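You operate a simulated robot arm through the tools that you are given. There is no shell and no other tool. Be economical: measure what you need, move in short steps, check, and stop when the job is done.

Carry out the task below with a simulated robot arm. There is one attempt and no reset: what you move stays moved.

TASK
Put the yellow sachet from the table in the grey basket and the green sachet on the coaster there.
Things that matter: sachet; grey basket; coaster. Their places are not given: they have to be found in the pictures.

It is judged by the outcome, as a careful person would: the job done as asked, and still so three seconds after it is handed in. It fails if anything else is knocked over, pushed out of place, dropped, spilled or broken.

THE ROBOT
A 7-joint arm with a two-finger parallel gripper, fixed in place. Base frame: the origin is at the foot of the arm, x ahead of it, y to its left, z up; the work surface is at about z = 0. Lengths are in mm, angles in rad, forces in N, time in s.
With the tool pointing down near the work surface it reaches from about 220 to 580 mm from the base axis. Its first joint turns from -1.152 to 1.152 rad. Payload 2.5 kg.
Tool frame: the origin (TCP) lies between the finger pads and is the grasp point; the fingertips stand 23 mm ahead of it; z points along the fingers, y is the line along which they close. The gripper opens to 94 mm. The fingers are 38 mm wide and 10 mm thick; the gripper's body (54 by 96 mm) begins 39 mm behind the TCP.
Orientation is told as [roll, pitch, yaw] about the base's x, y, z axes, in that order, counted from this pose: with the fingers straight down and closing along the base's y, the tool's x points along the base's -x, its y along +y and its z along -z.

THE INTERFACE
- The arm moves only by the tool play_rows. Its argument "moves" is a list of rows, each an object of numbers (a shift or turn left out is 0, a gripper value left out holds the last): "tx", "ty", "tz": the shift along the tool's x, y, z in cm; "yaw": the turn about the tool's z in rad. In form: [{"tx": .., "ty": .., "tz": .., "yaw": ..}, ...]. A call has 1 to 12 rows; each row is the pose to reach, as a shift and turn from the pose commanded when the call began, along the tool's axes at that moment. "grip" is the gripper command, from -1 (fully open) to 1 (shut), values between in proportion, set as the call begins (left out, the last holds). A row lasts 0.2 s, in which the tool goes at most 50 mm and 0.15 rad; a call with a longer step from one row to the next is refused whole, and so is a gripper value outside its range. A pose out of reach is approached as far as the arm can. The call stops where the force on the tool passes 40 N (or 10 N more than at its start, if that is more) or the arm is blocked; 0.2 s more then pass. The fingers move at their own pace (about 108 mm/s each) and stop on an object; they squeeze with about 35 N. The grip force told is the motor's: it shows also when the fingers shut on nothing. Time passes only in rows, and 0.2 s behind the last, so rows that repeat a pose let the fingers close. It gives the time, the measured TCP pose, the force on the tool (base axes), the opening and the grip force at its end, in the units of the frame above (readings bear some noise), and new pictures: "show" is both (left out), scene, wrist or none.
- Cameras (640 x 400 px; columns grow to the right, rows downward): "scene" is fixed at [118.4, -409.1, 540.7]; the picture's right is [0.84, -0.54, 0.00], its down [-0.32, -0.50, -0.80] and it looks along [0.43, 0.68, -0.60] (base axes); focal length 310 px, centre (320, 200). "wrist" rides on the gripper at [-39, 0, -44] in the tool frame; the picture's right is [0.00, -1.00, 0.00], its down [0.97, 0.00, -0.24] and it looks along [0.24, 0.00, 0.97] (tool axes); focal length 218 px, centre (320, 200).
- locate(camera, pixels): for up to 12 pixels [column, row] of the newest picture of that camera ("zoom" is the newest enlarged one), the place [x, y, z] in the base frame of the surface seen there, good to about 3 mm. No time passes.
- enlarge(camera, box): a new picture of the part [left, top, right, bottom] of that camera's present view, enlarged. No time passes.
- job_done(): hands the job in; it is judged then, once.

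Work in short steps. Measure before you move; look again where a grasp or a placing could have gone wrong, and mend it. You have 60 turns and 120 pictures in all, the two below and enlarged ones among them. Open the gripper and draw the arm clear of the work before you hand the job in, unless the task says otherwise; then end with one line.

The tools are called after "Call:" by a JSON object that holds its "method" and its "body". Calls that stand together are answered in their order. play_rows: Moves the arm, as the interface text tells. Its arguments: {"type":"object","properties":{"moves":{"type":"array"},"grip":{"type":"number"},"show":{"type":"string","enum":["both","scene","wrist","none"]}},"required":["moves"]} The other tools are called the same way: locate (camera, pixels) gives the place of the surface under pixels of a picture; enlarge (camera, box) takes an enlarged picture of a part of a camera's view; job_done () hands the job in.

At the start:

```text
clock: 0.0
eef_pos: [387.3, 206.8, 316.3]
orientation: [0.0, -0.001, 0.0]
wrist_force: [-0.2, 0.2, -0.4]
width: 94.1
grip_force: 0.0
```

scene: 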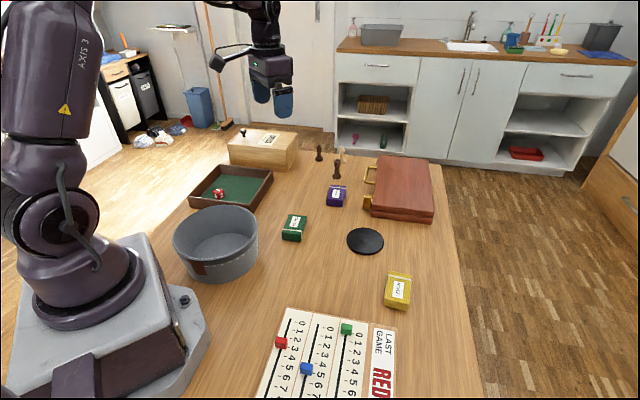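
wrist: 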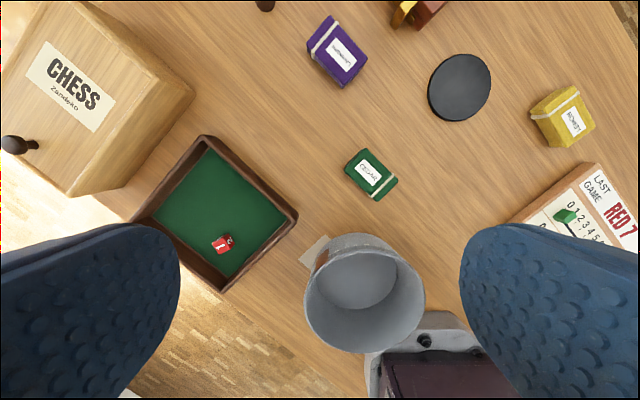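

The yellow sachet is near scene (398,291), green (294,228), coaster (365,241), basket (216,243). I'll enlarge and measure them.

Call:
{"method": "enlarge", "body": {"camera": "scene", "box": [160, 180, 440, 355]}}

Call:
{"method": "locate", "body": {"camera": "scene", "pixels": [[398, 288], [388, 276], [411, 279], [408, 300], [386, 298], [365, 241], [348, 240], [383, 241], [215, 255], [215, 206], [175, 245], [258, 240]]}}

Call:
{"method": "locate", "body": {"camera": "wrist", "pixels": [[371, 173], [363, 150], [397, 180], [376, 198], [347, 166], [460, 87], [545, 105], [577, 90], [593, 127], [562, 145], [365, 280], [362, 235]]}}

```text
2.29 times, centred on (300, 268) of scene
```

zoom: 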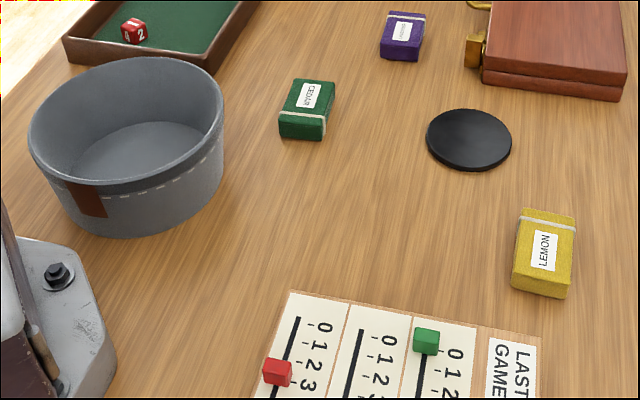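

```text
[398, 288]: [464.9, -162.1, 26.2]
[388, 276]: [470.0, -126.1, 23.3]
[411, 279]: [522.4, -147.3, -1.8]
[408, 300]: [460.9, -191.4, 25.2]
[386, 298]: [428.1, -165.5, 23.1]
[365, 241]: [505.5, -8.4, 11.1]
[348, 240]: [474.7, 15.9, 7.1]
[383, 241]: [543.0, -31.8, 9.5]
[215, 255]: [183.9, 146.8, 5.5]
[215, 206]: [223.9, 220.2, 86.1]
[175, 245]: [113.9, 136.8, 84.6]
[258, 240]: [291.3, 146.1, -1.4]
```

```text
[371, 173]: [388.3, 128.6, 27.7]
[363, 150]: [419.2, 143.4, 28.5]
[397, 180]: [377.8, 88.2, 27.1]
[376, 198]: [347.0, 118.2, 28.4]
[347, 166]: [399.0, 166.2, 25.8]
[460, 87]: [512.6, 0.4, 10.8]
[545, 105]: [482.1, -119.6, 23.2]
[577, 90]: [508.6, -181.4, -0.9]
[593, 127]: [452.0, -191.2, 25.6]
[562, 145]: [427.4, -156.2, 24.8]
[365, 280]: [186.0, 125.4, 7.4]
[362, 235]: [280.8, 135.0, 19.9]
```

Rough positions: yellow (463,-160), green (386,128), coaster (507,-6), basket (~195,145). I'm moving above yellow, turning the fingers across its short side.

Call:
{"method": "play_rows", "body": {"moves": [{"tx": -0.6, "ty": -3.06, "tz": 1.1, "yaw": -0.05}, {"tx": -1.2, "ty": -6.12, "tz": 2.2, "yaw": -0.1}, {"tx": -1.8, "ty": -9.18, "tz": 3.3, "yaw": -0.15}, {"tx": -2.4, "ty": -12.24, "tz": 4.4, "yaw": -0.2}, {"tx": -3.0, "ty": -15.3, "tz": 5.5, "yaw": -0.25}, {"tx": -3.6, "ty": -18.36, "tz": 6.6, "yaw": -0.3}, {"tx": -4.2, "ty": -21.42, "tz": 7.7, "yaw": -0.35}, {"tx": -4.8, "ty": -24.48, "tz": 8.8, "yaw": -0.4}, {"tx": -5.4, "ty": -27.54, "tz": 9.9, "yaw": -0.45}, {"tx": -6.2, "ty": -30.6, "tz": 11, "yaw": -0.5}, {"tx": -6.9, "ty": -33.66, "tz": 12.1, "yaw": -0.55}, {"tx": -7.5, "ty": -36.7, "tz": 13.2, "yaw": -0.6}], "grip": -1}}

```text
clock: 2.6
eef_pos: [465.0, -158.9, 183.9]
orientation: [0.0, 0.001, 0.603]
wrist_force: [0.2, 0.4, 0.1]
width: 94.2
grip_force: 0.1
```

scene: 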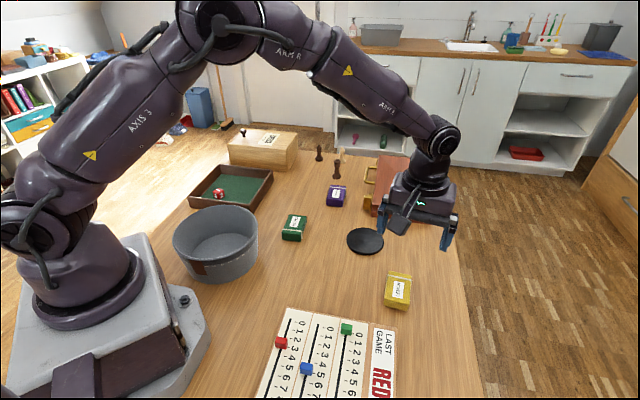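
wrist: 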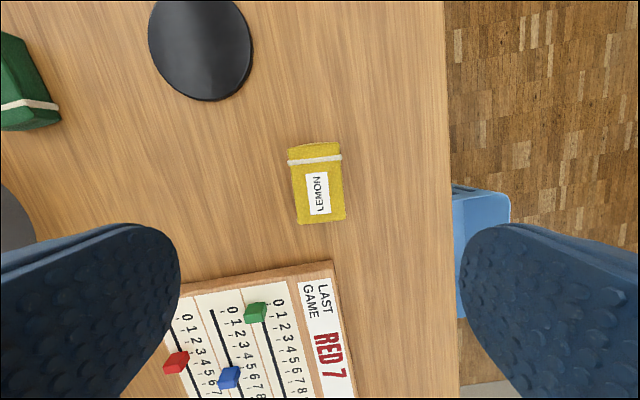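

Yellow is centred at wrist (318,185), almost aligned. I'm measuring its edges.

Call:
{"method": "locate", "body": {"camera": "wrist", "pixels": [[318, 185], [290, 148], [338, 146], [343, 215], [302, 220], [295, 185], [338, 185], [320, 262], [200, 50], [35, 75]]}}

Call:
{"method": "enlarge", "body": {"camera": "wrist", "box": [240, 120, 400, 240]}}

```text
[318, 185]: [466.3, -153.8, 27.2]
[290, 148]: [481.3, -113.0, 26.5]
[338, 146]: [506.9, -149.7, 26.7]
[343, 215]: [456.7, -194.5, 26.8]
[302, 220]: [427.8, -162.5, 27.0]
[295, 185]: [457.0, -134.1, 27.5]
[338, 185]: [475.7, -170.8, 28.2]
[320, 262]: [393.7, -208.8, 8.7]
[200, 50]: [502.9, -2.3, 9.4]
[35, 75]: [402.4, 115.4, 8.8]
```

```text
3.33 times, centred on (320, 180) of wrist
```

zoom: 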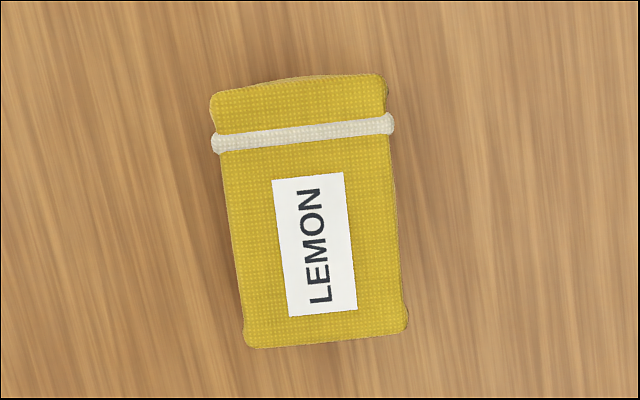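

Yellow's centre is (468,-155), with its long axis at about 42° and its top at z≈27. I'm lining up and descending to TCP z≈29.

Call:
{"method": "play_rows", "body": {"moves": [{"tx": -0.5, "ty": 0.16, "tz": 3, "yaw": -0.13}, {"tx": -0.5, "ty": 0.16, "tz": 7, "yaw": -0.13}, {"tx": -0.5, "ty": 0.16, "tz": 11, "yaw": -0.13}, {"tx": -0.5, "ty": 0.16, "tz": 14, "yaw": -0.13}, {"tx": -0.5, "ty": 0.16, "tz": 15.5, "yaw": -0.13}]}}

```text
clock: 3.8
eef_pos: [466.8, -155.2, 30.9]
orientation: [0.0, 0.001, 0.731]
wrist_force: [-1.2, 1.0, -0.5]
width: 94.1
grip_force: 0.0
```

scene: 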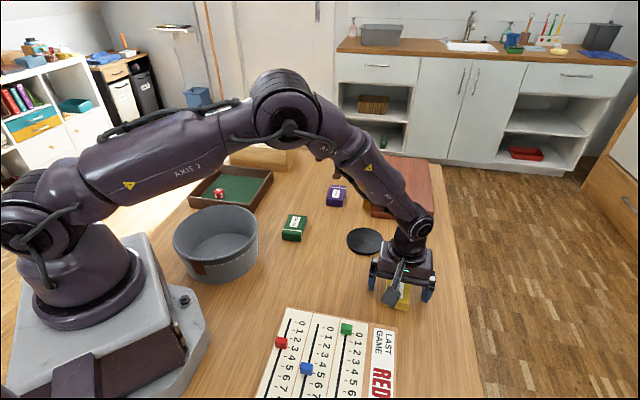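
wrist: 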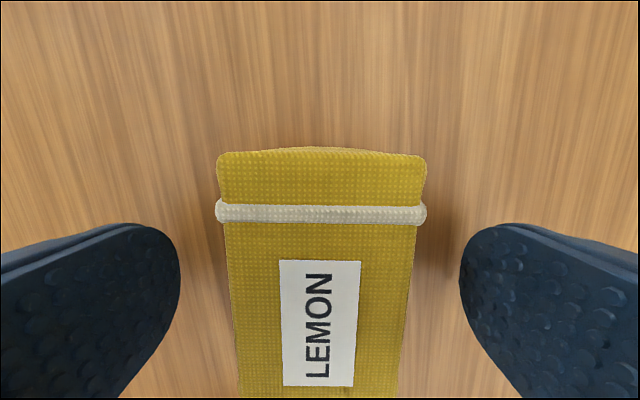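

The sachet sits squarely between the fingers, so I'm closing.

Call:
{"method": "play_rows", "body": {"moves": [{"tz": 0.2}, {"tz": 0.2}, {"tz": 0.2}, {"tz": 0.2}], "grip": 1, "show": "wrist"}}

```text
clock: 4.8
eef_pos: [467.3, -156.4, 29.4]
orientation: [-0.001, 0.001, 0.729]
wrist_force: [-0.4, 1.1, 5.9]
width: 48.8
grip_force: 35.2
```

wrist: 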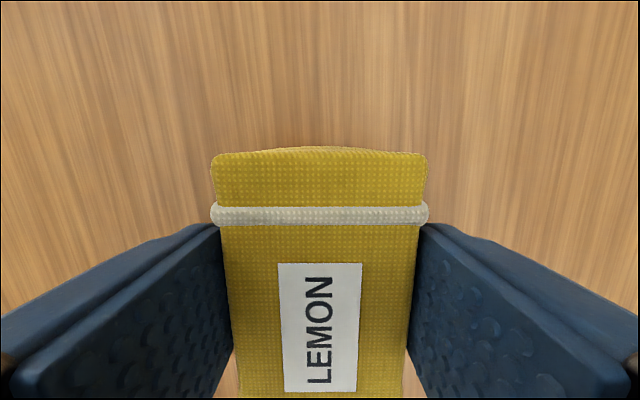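

Gripped at 48.8 mm. I'm lifting straight up.

Call:
{"method": "play_rows", "body": {"moves": [{"tz": -2}, {"tz": -6}, {"tz": -10}, {"tz": -14}, {"tz": -17}, {"tz": -19}, {"tz": -19}]}}

```text
clock: 6.4
eef_pos: [464.5, -156.8, 219.0]
orientation: [0.002, -0.001, 0.73]
wrist_force: [0.3, 0.0, -0.2]
width: 49.0
grip_force: 34.9
```

scene: 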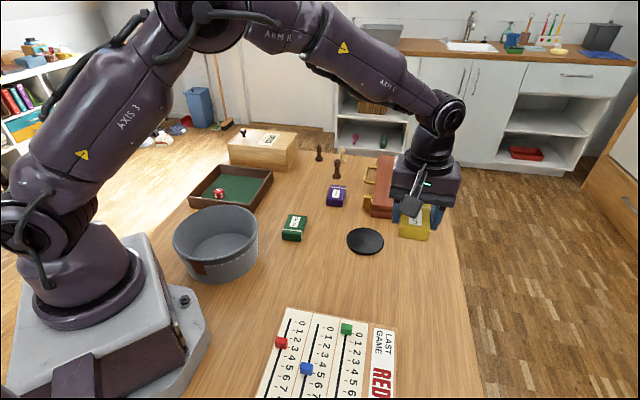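
wrist: 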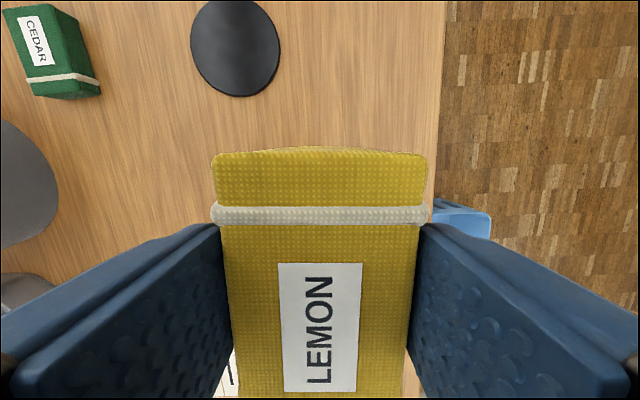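

Held well. Next I'm measuring the basket rim and floor in the scene view.

Call:
{"method": "locate", "body": {"camera": "scene", "pixels": [[173, 243], [180, 225], [197, 212], [216, 206], [240, 209], [256, 224], [257, 238], [245, 252], [220, 262], [190, 261], [216, 248], [235, 242]]}}

Call:
{"method": "enlarge", "body": {"camera": "scene", "box": [160, 195, 272, 290]}}

```text
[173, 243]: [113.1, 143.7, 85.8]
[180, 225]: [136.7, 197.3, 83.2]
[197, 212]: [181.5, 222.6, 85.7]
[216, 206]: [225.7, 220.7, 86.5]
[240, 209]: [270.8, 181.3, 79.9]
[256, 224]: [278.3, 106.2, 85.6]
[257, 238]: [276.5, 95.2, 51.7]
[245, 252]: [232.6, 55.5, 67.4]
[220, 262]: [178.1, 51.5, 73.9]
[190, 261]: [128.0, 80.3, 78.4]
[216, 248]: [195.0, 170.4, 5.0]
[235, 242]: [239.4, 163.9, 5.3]
```

```text
4.21 times, centred on (216, 242) of scene
```

zoom: 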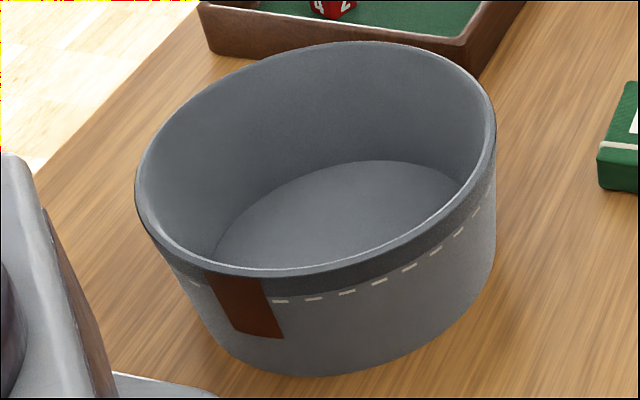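

Basket: rim centre (197,138), inner radius ~80, rim z≈86, floor z≈5. I'm carrying the sachet over it at the present height.

Call:
{"method": "play_rows", "body": {"moves": [{"ty": 2}, {"ty": 6}, {"ty": 10}, {"ty": 14}, {"ty": 18}, {"ty": 22}, {"ty": 26}, {"ty": 30}, {"ty": 34}, {"ty": 37}, {"ty": 39}, {"ty": 39.2}]}}

```text
clock: 9.0
eef_pos: [203.9, 136.2, 219.1]
orientation: [0.0, 0.001, 0.729]
wrist_force: [-0.4, 0.1, -0.5]
width: 48.9
grip_force: 34.7
```

scene: 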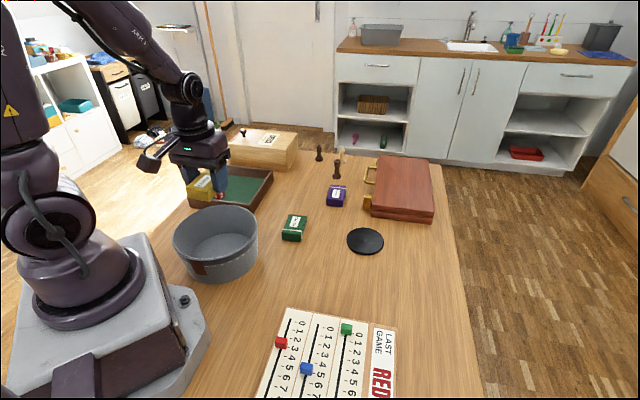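
wrist: 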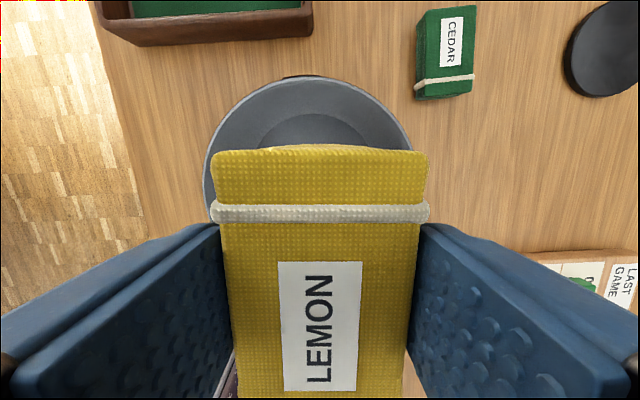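

Laterally centred: basket at column ~308. Going down partway to check clearance.

Call:
{"method": "play_rows", "body": {"moves": [{"tz": 2, "tx": 0.2}, {"tz": 5, "tx": 0.2}, {"tz": 8, "tx": 0.2}, {"tz": 10.5, "tx": 0.2}, {"tz": 11, "tx": 0.2}]}}

```text
clock: 10.2
eef_pos: [203.4, 137.1, 107.8]
orientation: [0.0, 0.001, 0.73]
wrist_force: [0.5, 0.1, -0.9]
width: 49.0
grip_force: 35.0
```

scene: 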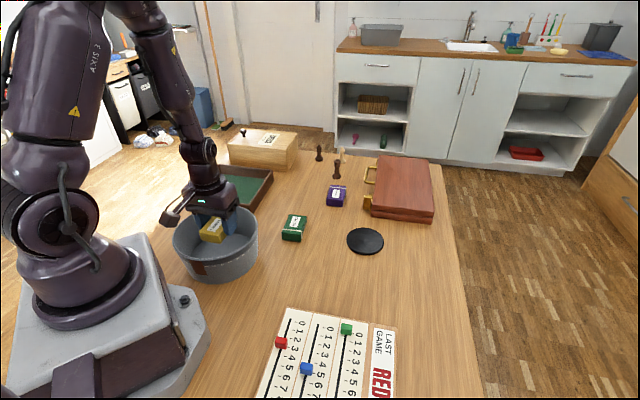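
wrist: 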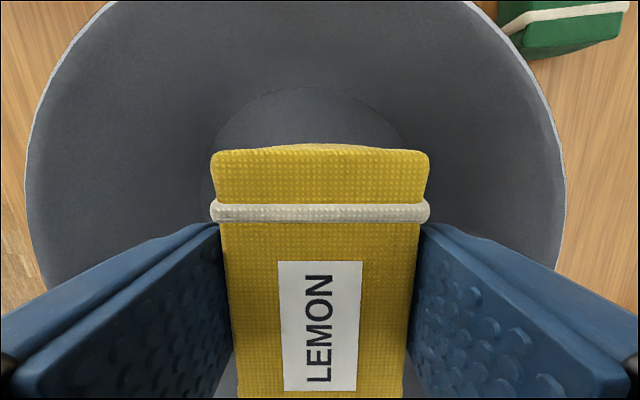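

A bracket sticks out of the gripper toward scene (170,222), so I'm checking its height against the rim.

Call:
{"method": "locate", "body": {"camera": "scene", "pixels": [[168, 222], [175, 218], [182, 212], [164, 214], [190, 205]]}}

Call:
{"method": "enlarge", "body": {"camera": "scene", "box": [150, 170, 274, 280]}}

```text
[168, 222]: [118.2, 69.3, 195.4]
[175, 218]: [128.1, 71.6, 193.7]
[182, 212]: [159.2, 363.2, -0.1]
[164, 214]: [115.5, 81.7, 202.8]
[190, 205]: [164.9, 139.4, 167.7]
```

```text
3.64 times, centred on (212, 225) of scene
```

zoom: 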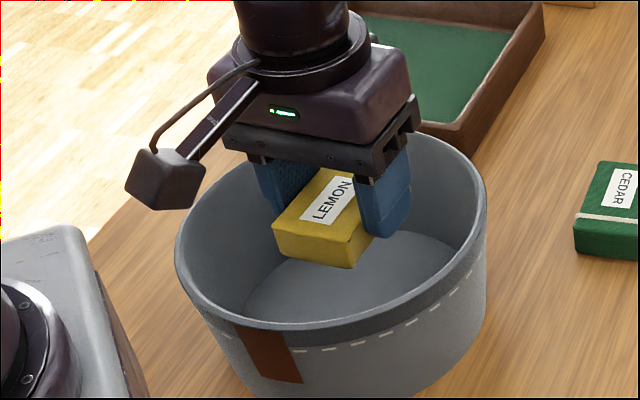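

The bracket is ~80 mm above the TCP, so it clears. I'm lowering to TCP z≈44.

Call:
{"method": "play_rows", "body": {"moves": [{"tz": 2}, {"tz": 4}, {"tz": 5.5}, {"tz": 6.4}, {"tz": 6.4}]}}

```text
clock: 11.4
eef_pos: [203.4, 136.0, 43.5]
orientation: [0.0, 0.001, 0.729]
wrist_force: [0.0, 0.3, -0.5]
width: 49.0
grip_force: 34.9
```

scene: 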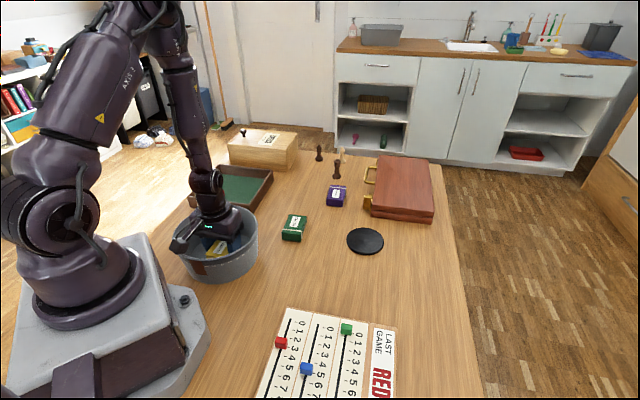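
wrist: 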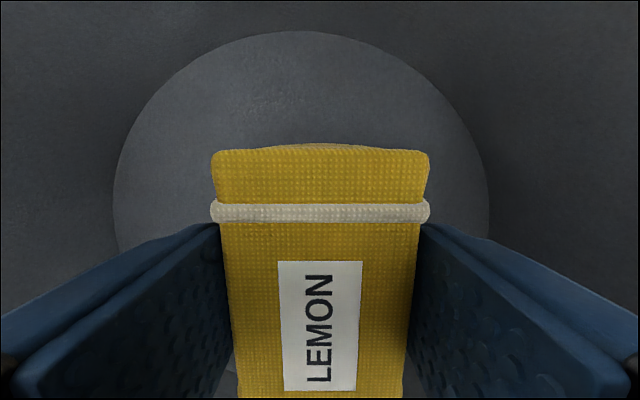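

Everything is clear. I'm lowering 6 mm more and opening partway to release.

Call:
{"method": "play_rows", "body": {"moves": [{"tz": 0.3}, {"tz": 0.6}, {"tz": 0.6}], "show": "none"}}

Call:
{"method": "play_rows", "body": {"moves": [{}, {}, {}], "grip": -0.4, "show": "wrist"}}

```text
clock: 12.2
eef_pos: [204.4, 135.6, 38.1]
orientation: [-0.001, -0.001, 0.73]
wrist_force: [-0.3, 0.0, -0.3]
width: 49.1
grip_force: 34.5
```

```text
clock: 13.0
eef_pos: [203.6, 134.9, 39.3]
orientation: [0.0, -0.001, 0.731]
wrist_force: [-0.2, -1.3, 0.2]
width: 65.8
grip_force: 0.1
```

wrist: 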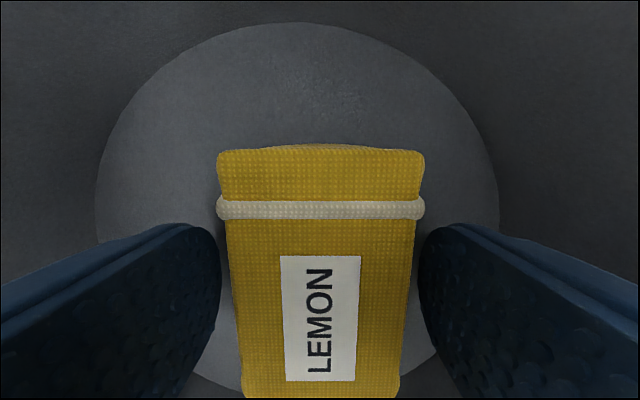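

Released onto the basket floor. I'm rising straight up.

Call:
{"method": "play_rows", "body": {"moves": [{"tz": -2}, {"tz": -5}, {"tz": -9}, {"tz": -13}, {"tz": -16}, {"tz": -18}, {"tz": -18}]}}

```text
clock: 14.6
eef_pos: [204.5, 136.0, 218.4]
orientation: [-0.001, -0.001, 0.729]
wrist_force: [0.5, 0.8, 0.1]
width: 65.8
grip_force: 0.1
```

scene: 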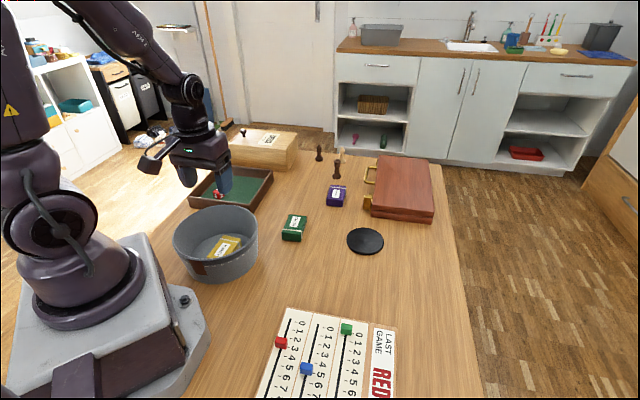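
wrist: 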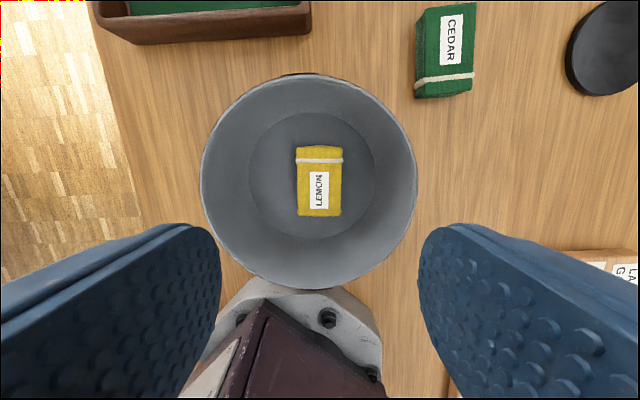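

Yellow lies flat in the basket. Now I'm moving above green at about (386,124).

Call:
{"method": "play_rows", "body": {"moves": [{"tx": -1.5, "ty": -1.5}, {"tx": -4.1, "ty": -4.1}, {"tx": -6.7, "ty": -6.8, "tz": 0.8}, {"tx": -9.3, "ty": -9.4, "tz": 1.8}, {"tx": -11.5, "ty": -11.6, "tz": 2.8}, {"tx": -12.6, "ty": -12.8, "tz": 3.4}, {"tx": -12.6, "ty": -12.8, "tz": 3.4}], "grip": -1, "show": "wrist"}}

```text
clock: 16.2
eef_pos: [384.9, 125.5, 184.2]
orientation: [0.0, 0.0, 0.73]
wrist_force: [-1.2, 1.3, 0.0]
width: 93.9
grip_force: 0.1
```

wrist: 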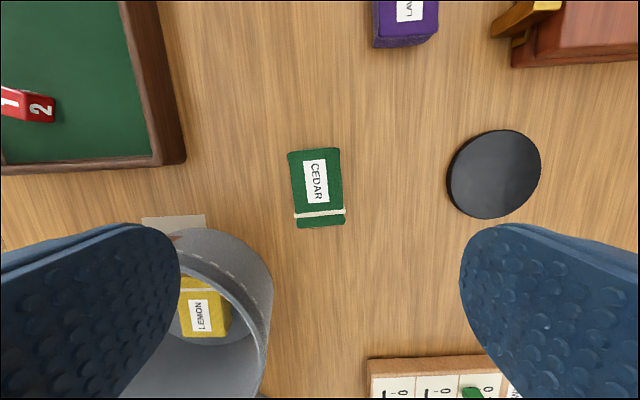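

Green is centred at wrist (317,188), nearly aligned. I'm measuring its corners, the coaster, and neighbouring obstacles.

Call:
{"method": "locate", "body": {"camera": "wrist", "pixels": [[290, 155], [338, 151], [343, 221], [300, 226], [317, 188], [185, 158], [450, 175], [540, 175], [494, 132], [494, 217], [494, 175], [205, 215]]}}

Call:
{"method": "enlarge", "body": {"camera": "wrist", "box": [240, 125, 400, 245]}}

```text
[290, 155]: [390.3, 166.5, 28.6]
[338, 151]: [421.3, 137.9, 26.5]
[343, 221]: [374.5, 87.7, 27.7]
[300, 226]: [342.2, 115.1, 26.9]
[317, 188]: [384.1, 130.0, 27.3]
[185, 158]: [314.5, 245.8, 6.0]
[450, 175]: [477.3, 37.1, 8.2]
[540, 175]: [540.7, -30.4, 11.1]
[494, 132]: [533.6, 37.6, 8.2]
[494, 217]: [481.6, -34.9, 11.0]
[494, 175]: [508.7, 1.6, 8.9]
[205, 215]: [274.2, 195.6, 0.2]
```

```text
3.33 times, centred on (320, 185) of wrist
```

zoom: 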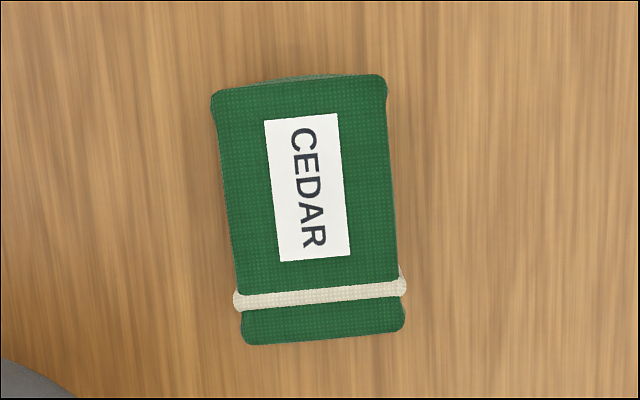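

Green's centre is (382,127), long axis ~0.82 rad. Coaster centre (508,1), radius ~45, top z≈9. I'm lining up and descending.

Call:
{"method": "play_rows", "body": {"moves": [{"tx": 0.12, "ty": 0.25, "tz": 3, "yaw": -0.09}, {"tx": 0.12, "ty": 0.25, "tz": 7, "yaw": -0.09}, {"tx": 0.12, "ty": 0.25, "tz": 11, "yaw": -0.09}, {"tx": 0.12, "ty": 0.25, "tz": 14, "yaw": -0.09}, {"tx": 0.12, "ty": 0.25, "tz": 15.5, "yaw": -0.09}]}}

```text
clock: 17.4
eef_pos: [379.8, 124.0, 30.0]
orientation: [0.001, 0.002, 0.82]
wrist_force: [0.2, -0.3, -0.4]
width: 94.1
grip_force: 0.0
```

scene: 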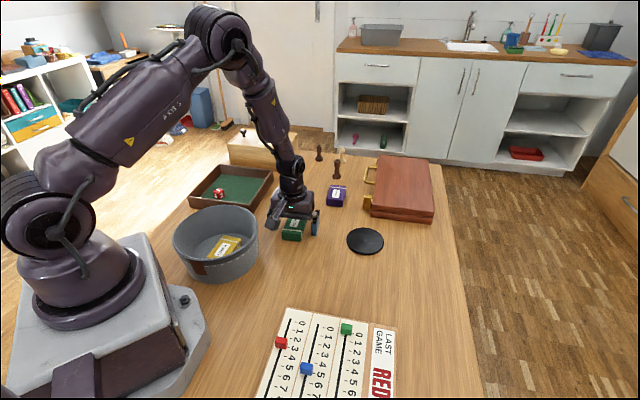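
wrist: 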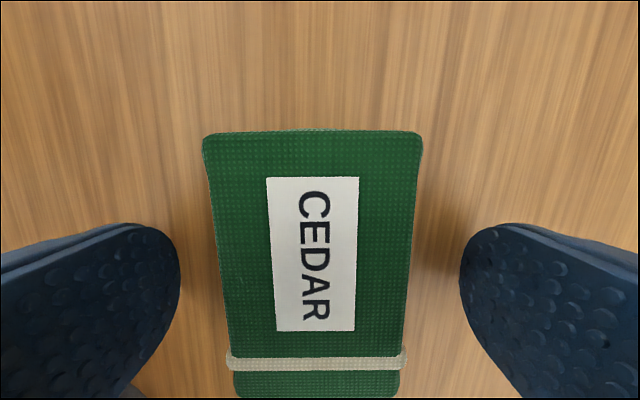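

It's between the fingers, about 3 mm too far forward. I'm nudging and closing.

Call:
{"method": "play_rows", "body": {"moves": [{"tx": -0.35}, {"tx": -0.35}], "show": "none"}}

Call:
{"method": "play_rows", "body": {"moves": [{}, {}, {}, {}], "grip": 1, "show": "wrist"}}

```text
clock: 18.0
eef_pos: [382.4, 126.4, 29.1]
orientation: [0.001, 0.002, 0.821]
wrist_force: [0.4, -0.7, -0.5]
width: 93.9
grip_force: 0.1
```

```text
clock: 19.0
eef_pos: [382.2, 126.7, 29.2]
orientation: [0.001, -0.001, 0.821]
wrist_force: [0.5, 0.6, 0.5]
width: 49.0
grip_force: 34.7
```

wrist: 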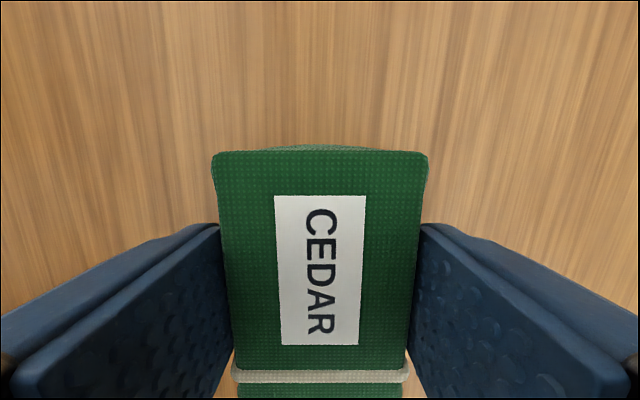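

Gripped. Lifting and carrying to above the coaster.

Call:
{"method": "play_rows", "body": {"moves": [{"tz": -2}, {"tz": -6}, {"tz": -10}, {"tz": -12}, {"tx": 0.1, "ty": -3, "tz": -12}, {"tx": 0.25, "ty": -7, "tz": -12}, {"tx": 0.4, "ty": -11, "tz": -12}, {"tx": 0.5, "ty": -15, "tz": -12}, {"tx": 0.6, "ty": -17.8, "tz": -12}, {"tx": 0.6, "ty": -17.8, "tz": -12}]}}

```text
clock: 21.2
eef_pos: [505.9, 0.8, 152.8]
orientation: [-0.001, 0.001, 0.821]
wrist_force: [0.3, -1.0, -0.2]
width: 48.9
grip_force: 35.2
```

scene: 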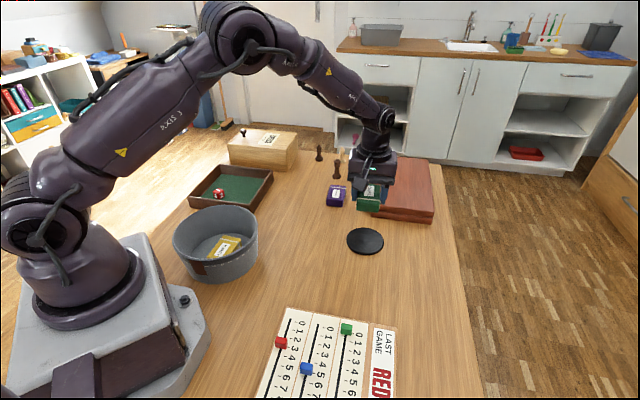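
wrist: 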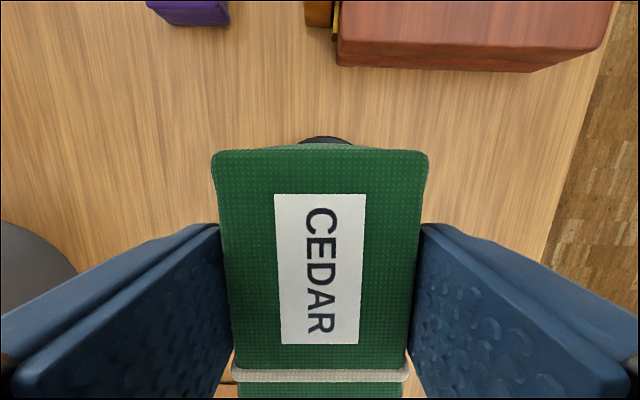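

I'm re-checking the coaster's extents now that it's clear in the scene view.

Call:
{"method": "locate", "body": {"camera": "scene", "pixels": [[365, 240], [349, 239], [381, 240], [365, 230], [365, 249]]}}

Call:
{"method": "enlarge", "body": {"camera": "scene", "box": [325, 180, 415, 270]}}

```text
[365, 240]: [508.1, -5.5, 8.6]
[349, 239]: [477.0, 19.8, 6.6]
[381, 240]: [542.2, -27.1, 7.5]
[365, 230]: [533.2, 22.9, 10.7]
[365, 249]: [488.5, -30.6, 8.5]
```

```text
4.44 times, centred on (370, 225) of scene
```

zoom: 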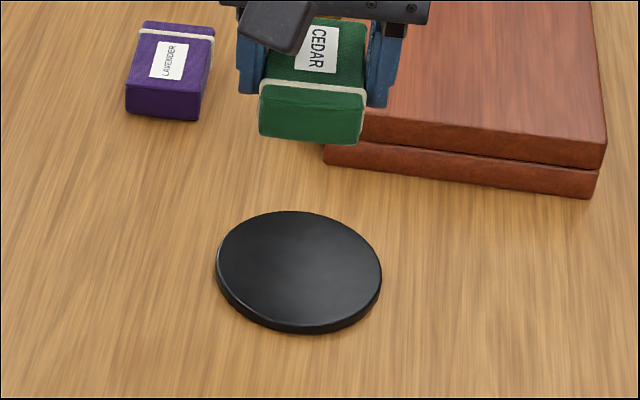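

Coaster centre ≈ (509,-1). I'm shifting ~3 mm and lowering to just above it.

Call:
{"method": "play_rows", "body": {"moves": [{"ty": -0.27, "tz": 2}, {"ty": -0.27, "tz": 5}, {"ty": -0.27, "tz": 8}, {"ty": -0.27, "tz": 10}, {"ty": -0.27, "tz": 10.7}, {"ty": -0.27, "tz": 10.7}]}}

```text
clock: 22.6
eef_pos: [509.8, -0.4, 44.3]
orientation: [-0.001, 0.0, 0.819]
wrist_force: [0.3, 0.6, -0.5]
width: 49.0
grip_force: 35.0
```

scene: 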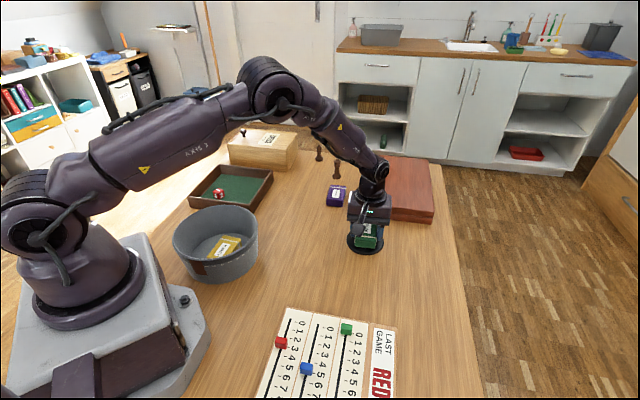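
wrist: 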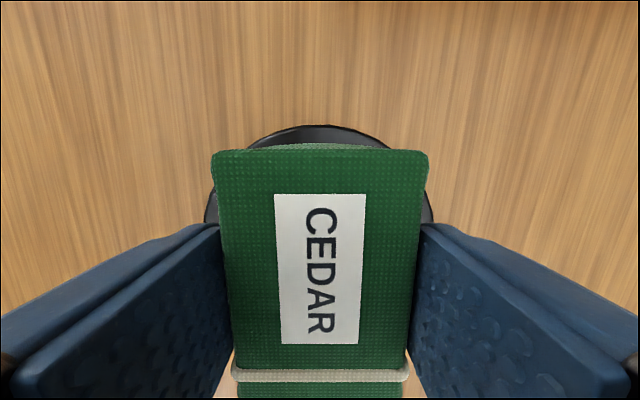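

Centred over the coaster, sides symmetric in the wrist view. I'm lowering the last few mm gently.

Call:
{"method": "play_rows", "body": {"moves": [{"tz": 0.2}, {"tz": 0.4}, {"tz": 0.4}]}}

```text
clock: 23.4
eef_pos: [510.1, 0.1, 40.3]
orientation: [0.001, 0.0, 0.82]
wrist_force: [-0.2, 0.2, 0.4]
width: 48.9
grip_force: 34.7
```

scene: 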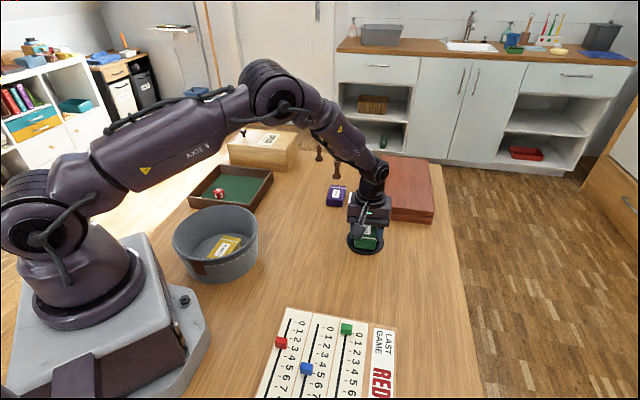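
wrist: 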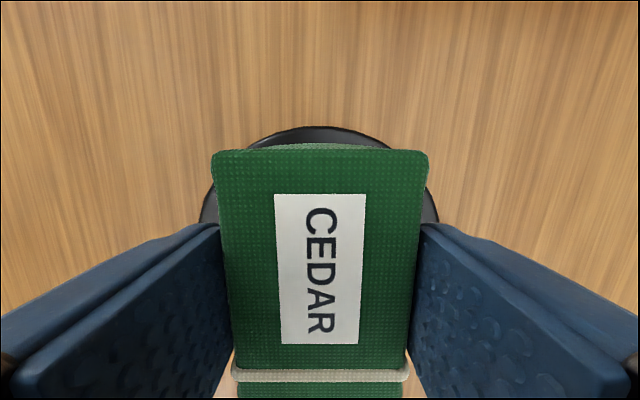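

No contact force yet. I'm going 2 mm lower, then opening.

Call:
{"method": "play_rows", "body": {"moves": [{"tz": 0.1}, {"tz": 0.2}, {"tz": 0.2}], "show": "none"}}

Call:
{"method": "play_rows", "body": {"moves": [{}, {}, {}], "grip": -0.4, "show": "wrist"}}

```text
clock: 24.2
eef_pos: [509.3, -0.5, 37.1]
orientation: [-0.004, -0.003, 0.82]
wrist_force: [-0.4, 2.6, 10.0]
width: 49.1
grip_force: 35.1
```

```text
clock: 25.0
eef_pos: [509.4, -0.5, 36.8]
orientation: [-0.001, -0.001, 0.819]
wrist_force: [0.1, -0.7, -0.7]
width: 65.9
grip_force: 0.1
```

wrist: 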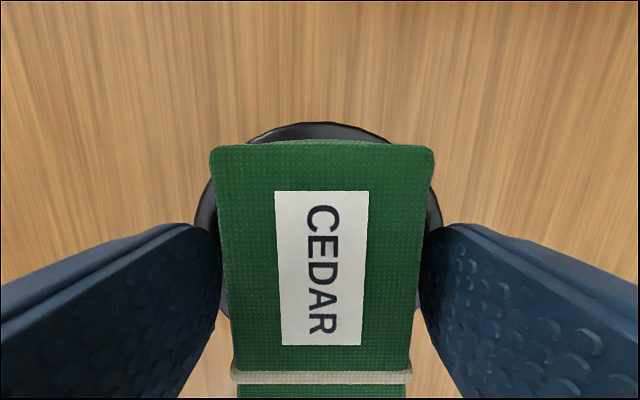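

Contact made and released. I'm rising straight up and then drawing back.

Call:
{"method": "play_rows", "body": {"moves": [{"tz": -1.5}, {"tz": -5}, {"tz": -9}, {"tz": -13}, {"tz": -17}, {"tz": -20}, {"tx": 2, "ty": 2, "tz": -21}, {"tx": 4, "ty": 4, "tz": -22}, {"tx": 6, "ty": 6, "tz": -22}, {"tx": 7, "ty": 7, "tz": -22}, {"tx": 7, "ty": 7, "tz": -22}]}}

```text
clock: 27.4
eef_pos: [411.4, -4.3, 256.0]
orientation: [0.001, -0.001, 0.82]
wrist_force: [0.3, 0.2, 0.0]
width: 65.8
grip_force: 0.1
```

scene: 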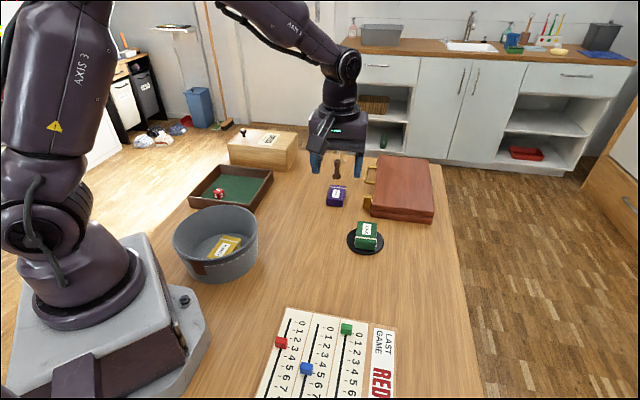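
wrist: 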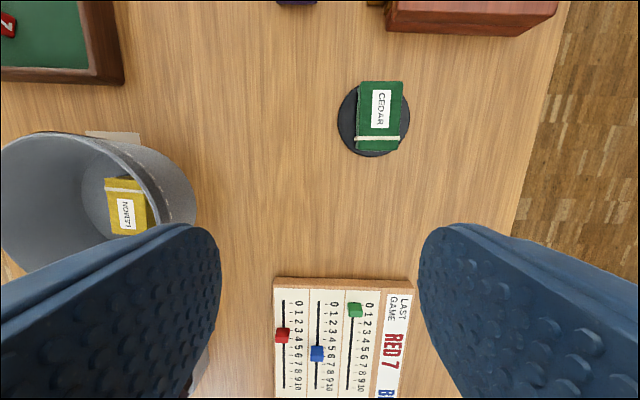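

Green is on the coaster and yellow in the basket. I'm taking a close look, and opening fully.

Call:
{"method": "play_rows", "body": {"moves": [{}, {}], "grip": -1, "show": "none"}}

Call:
{"method": "enlarge", "body": {"camera": "scene", "box": [325, 205, 405, 265]}}

```text
clock: 28.0
eef_pos: [411.1, -4.8, 256.0]
orientation: [0.0, 0.0, 0.82]
wrist_force: [0.1, -0.4, -0.1]
width: 94.2
grip_force: 0.1
```

```text
6.67 times, centred on (365, 235) of scene
```

zoom: 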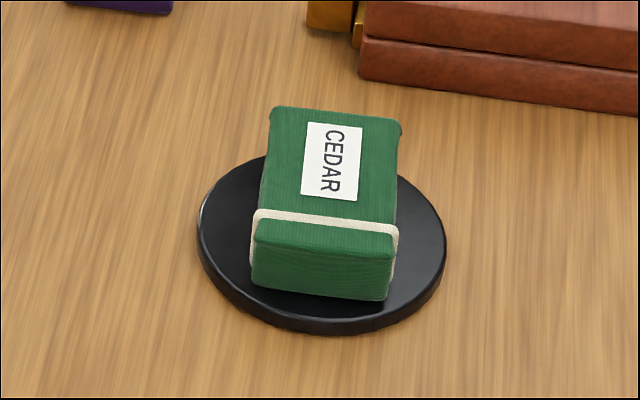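

The green sachet rests flat and stable, fully on the coaster, and nothing else has moved. Handing in.

Call:
{"method": "job_done", "body": {}}

```text
The job is handed in.
```

The yellow sachet is lying flat in the grey basket, the green sachet is on the coaster, and nothing else was moved.
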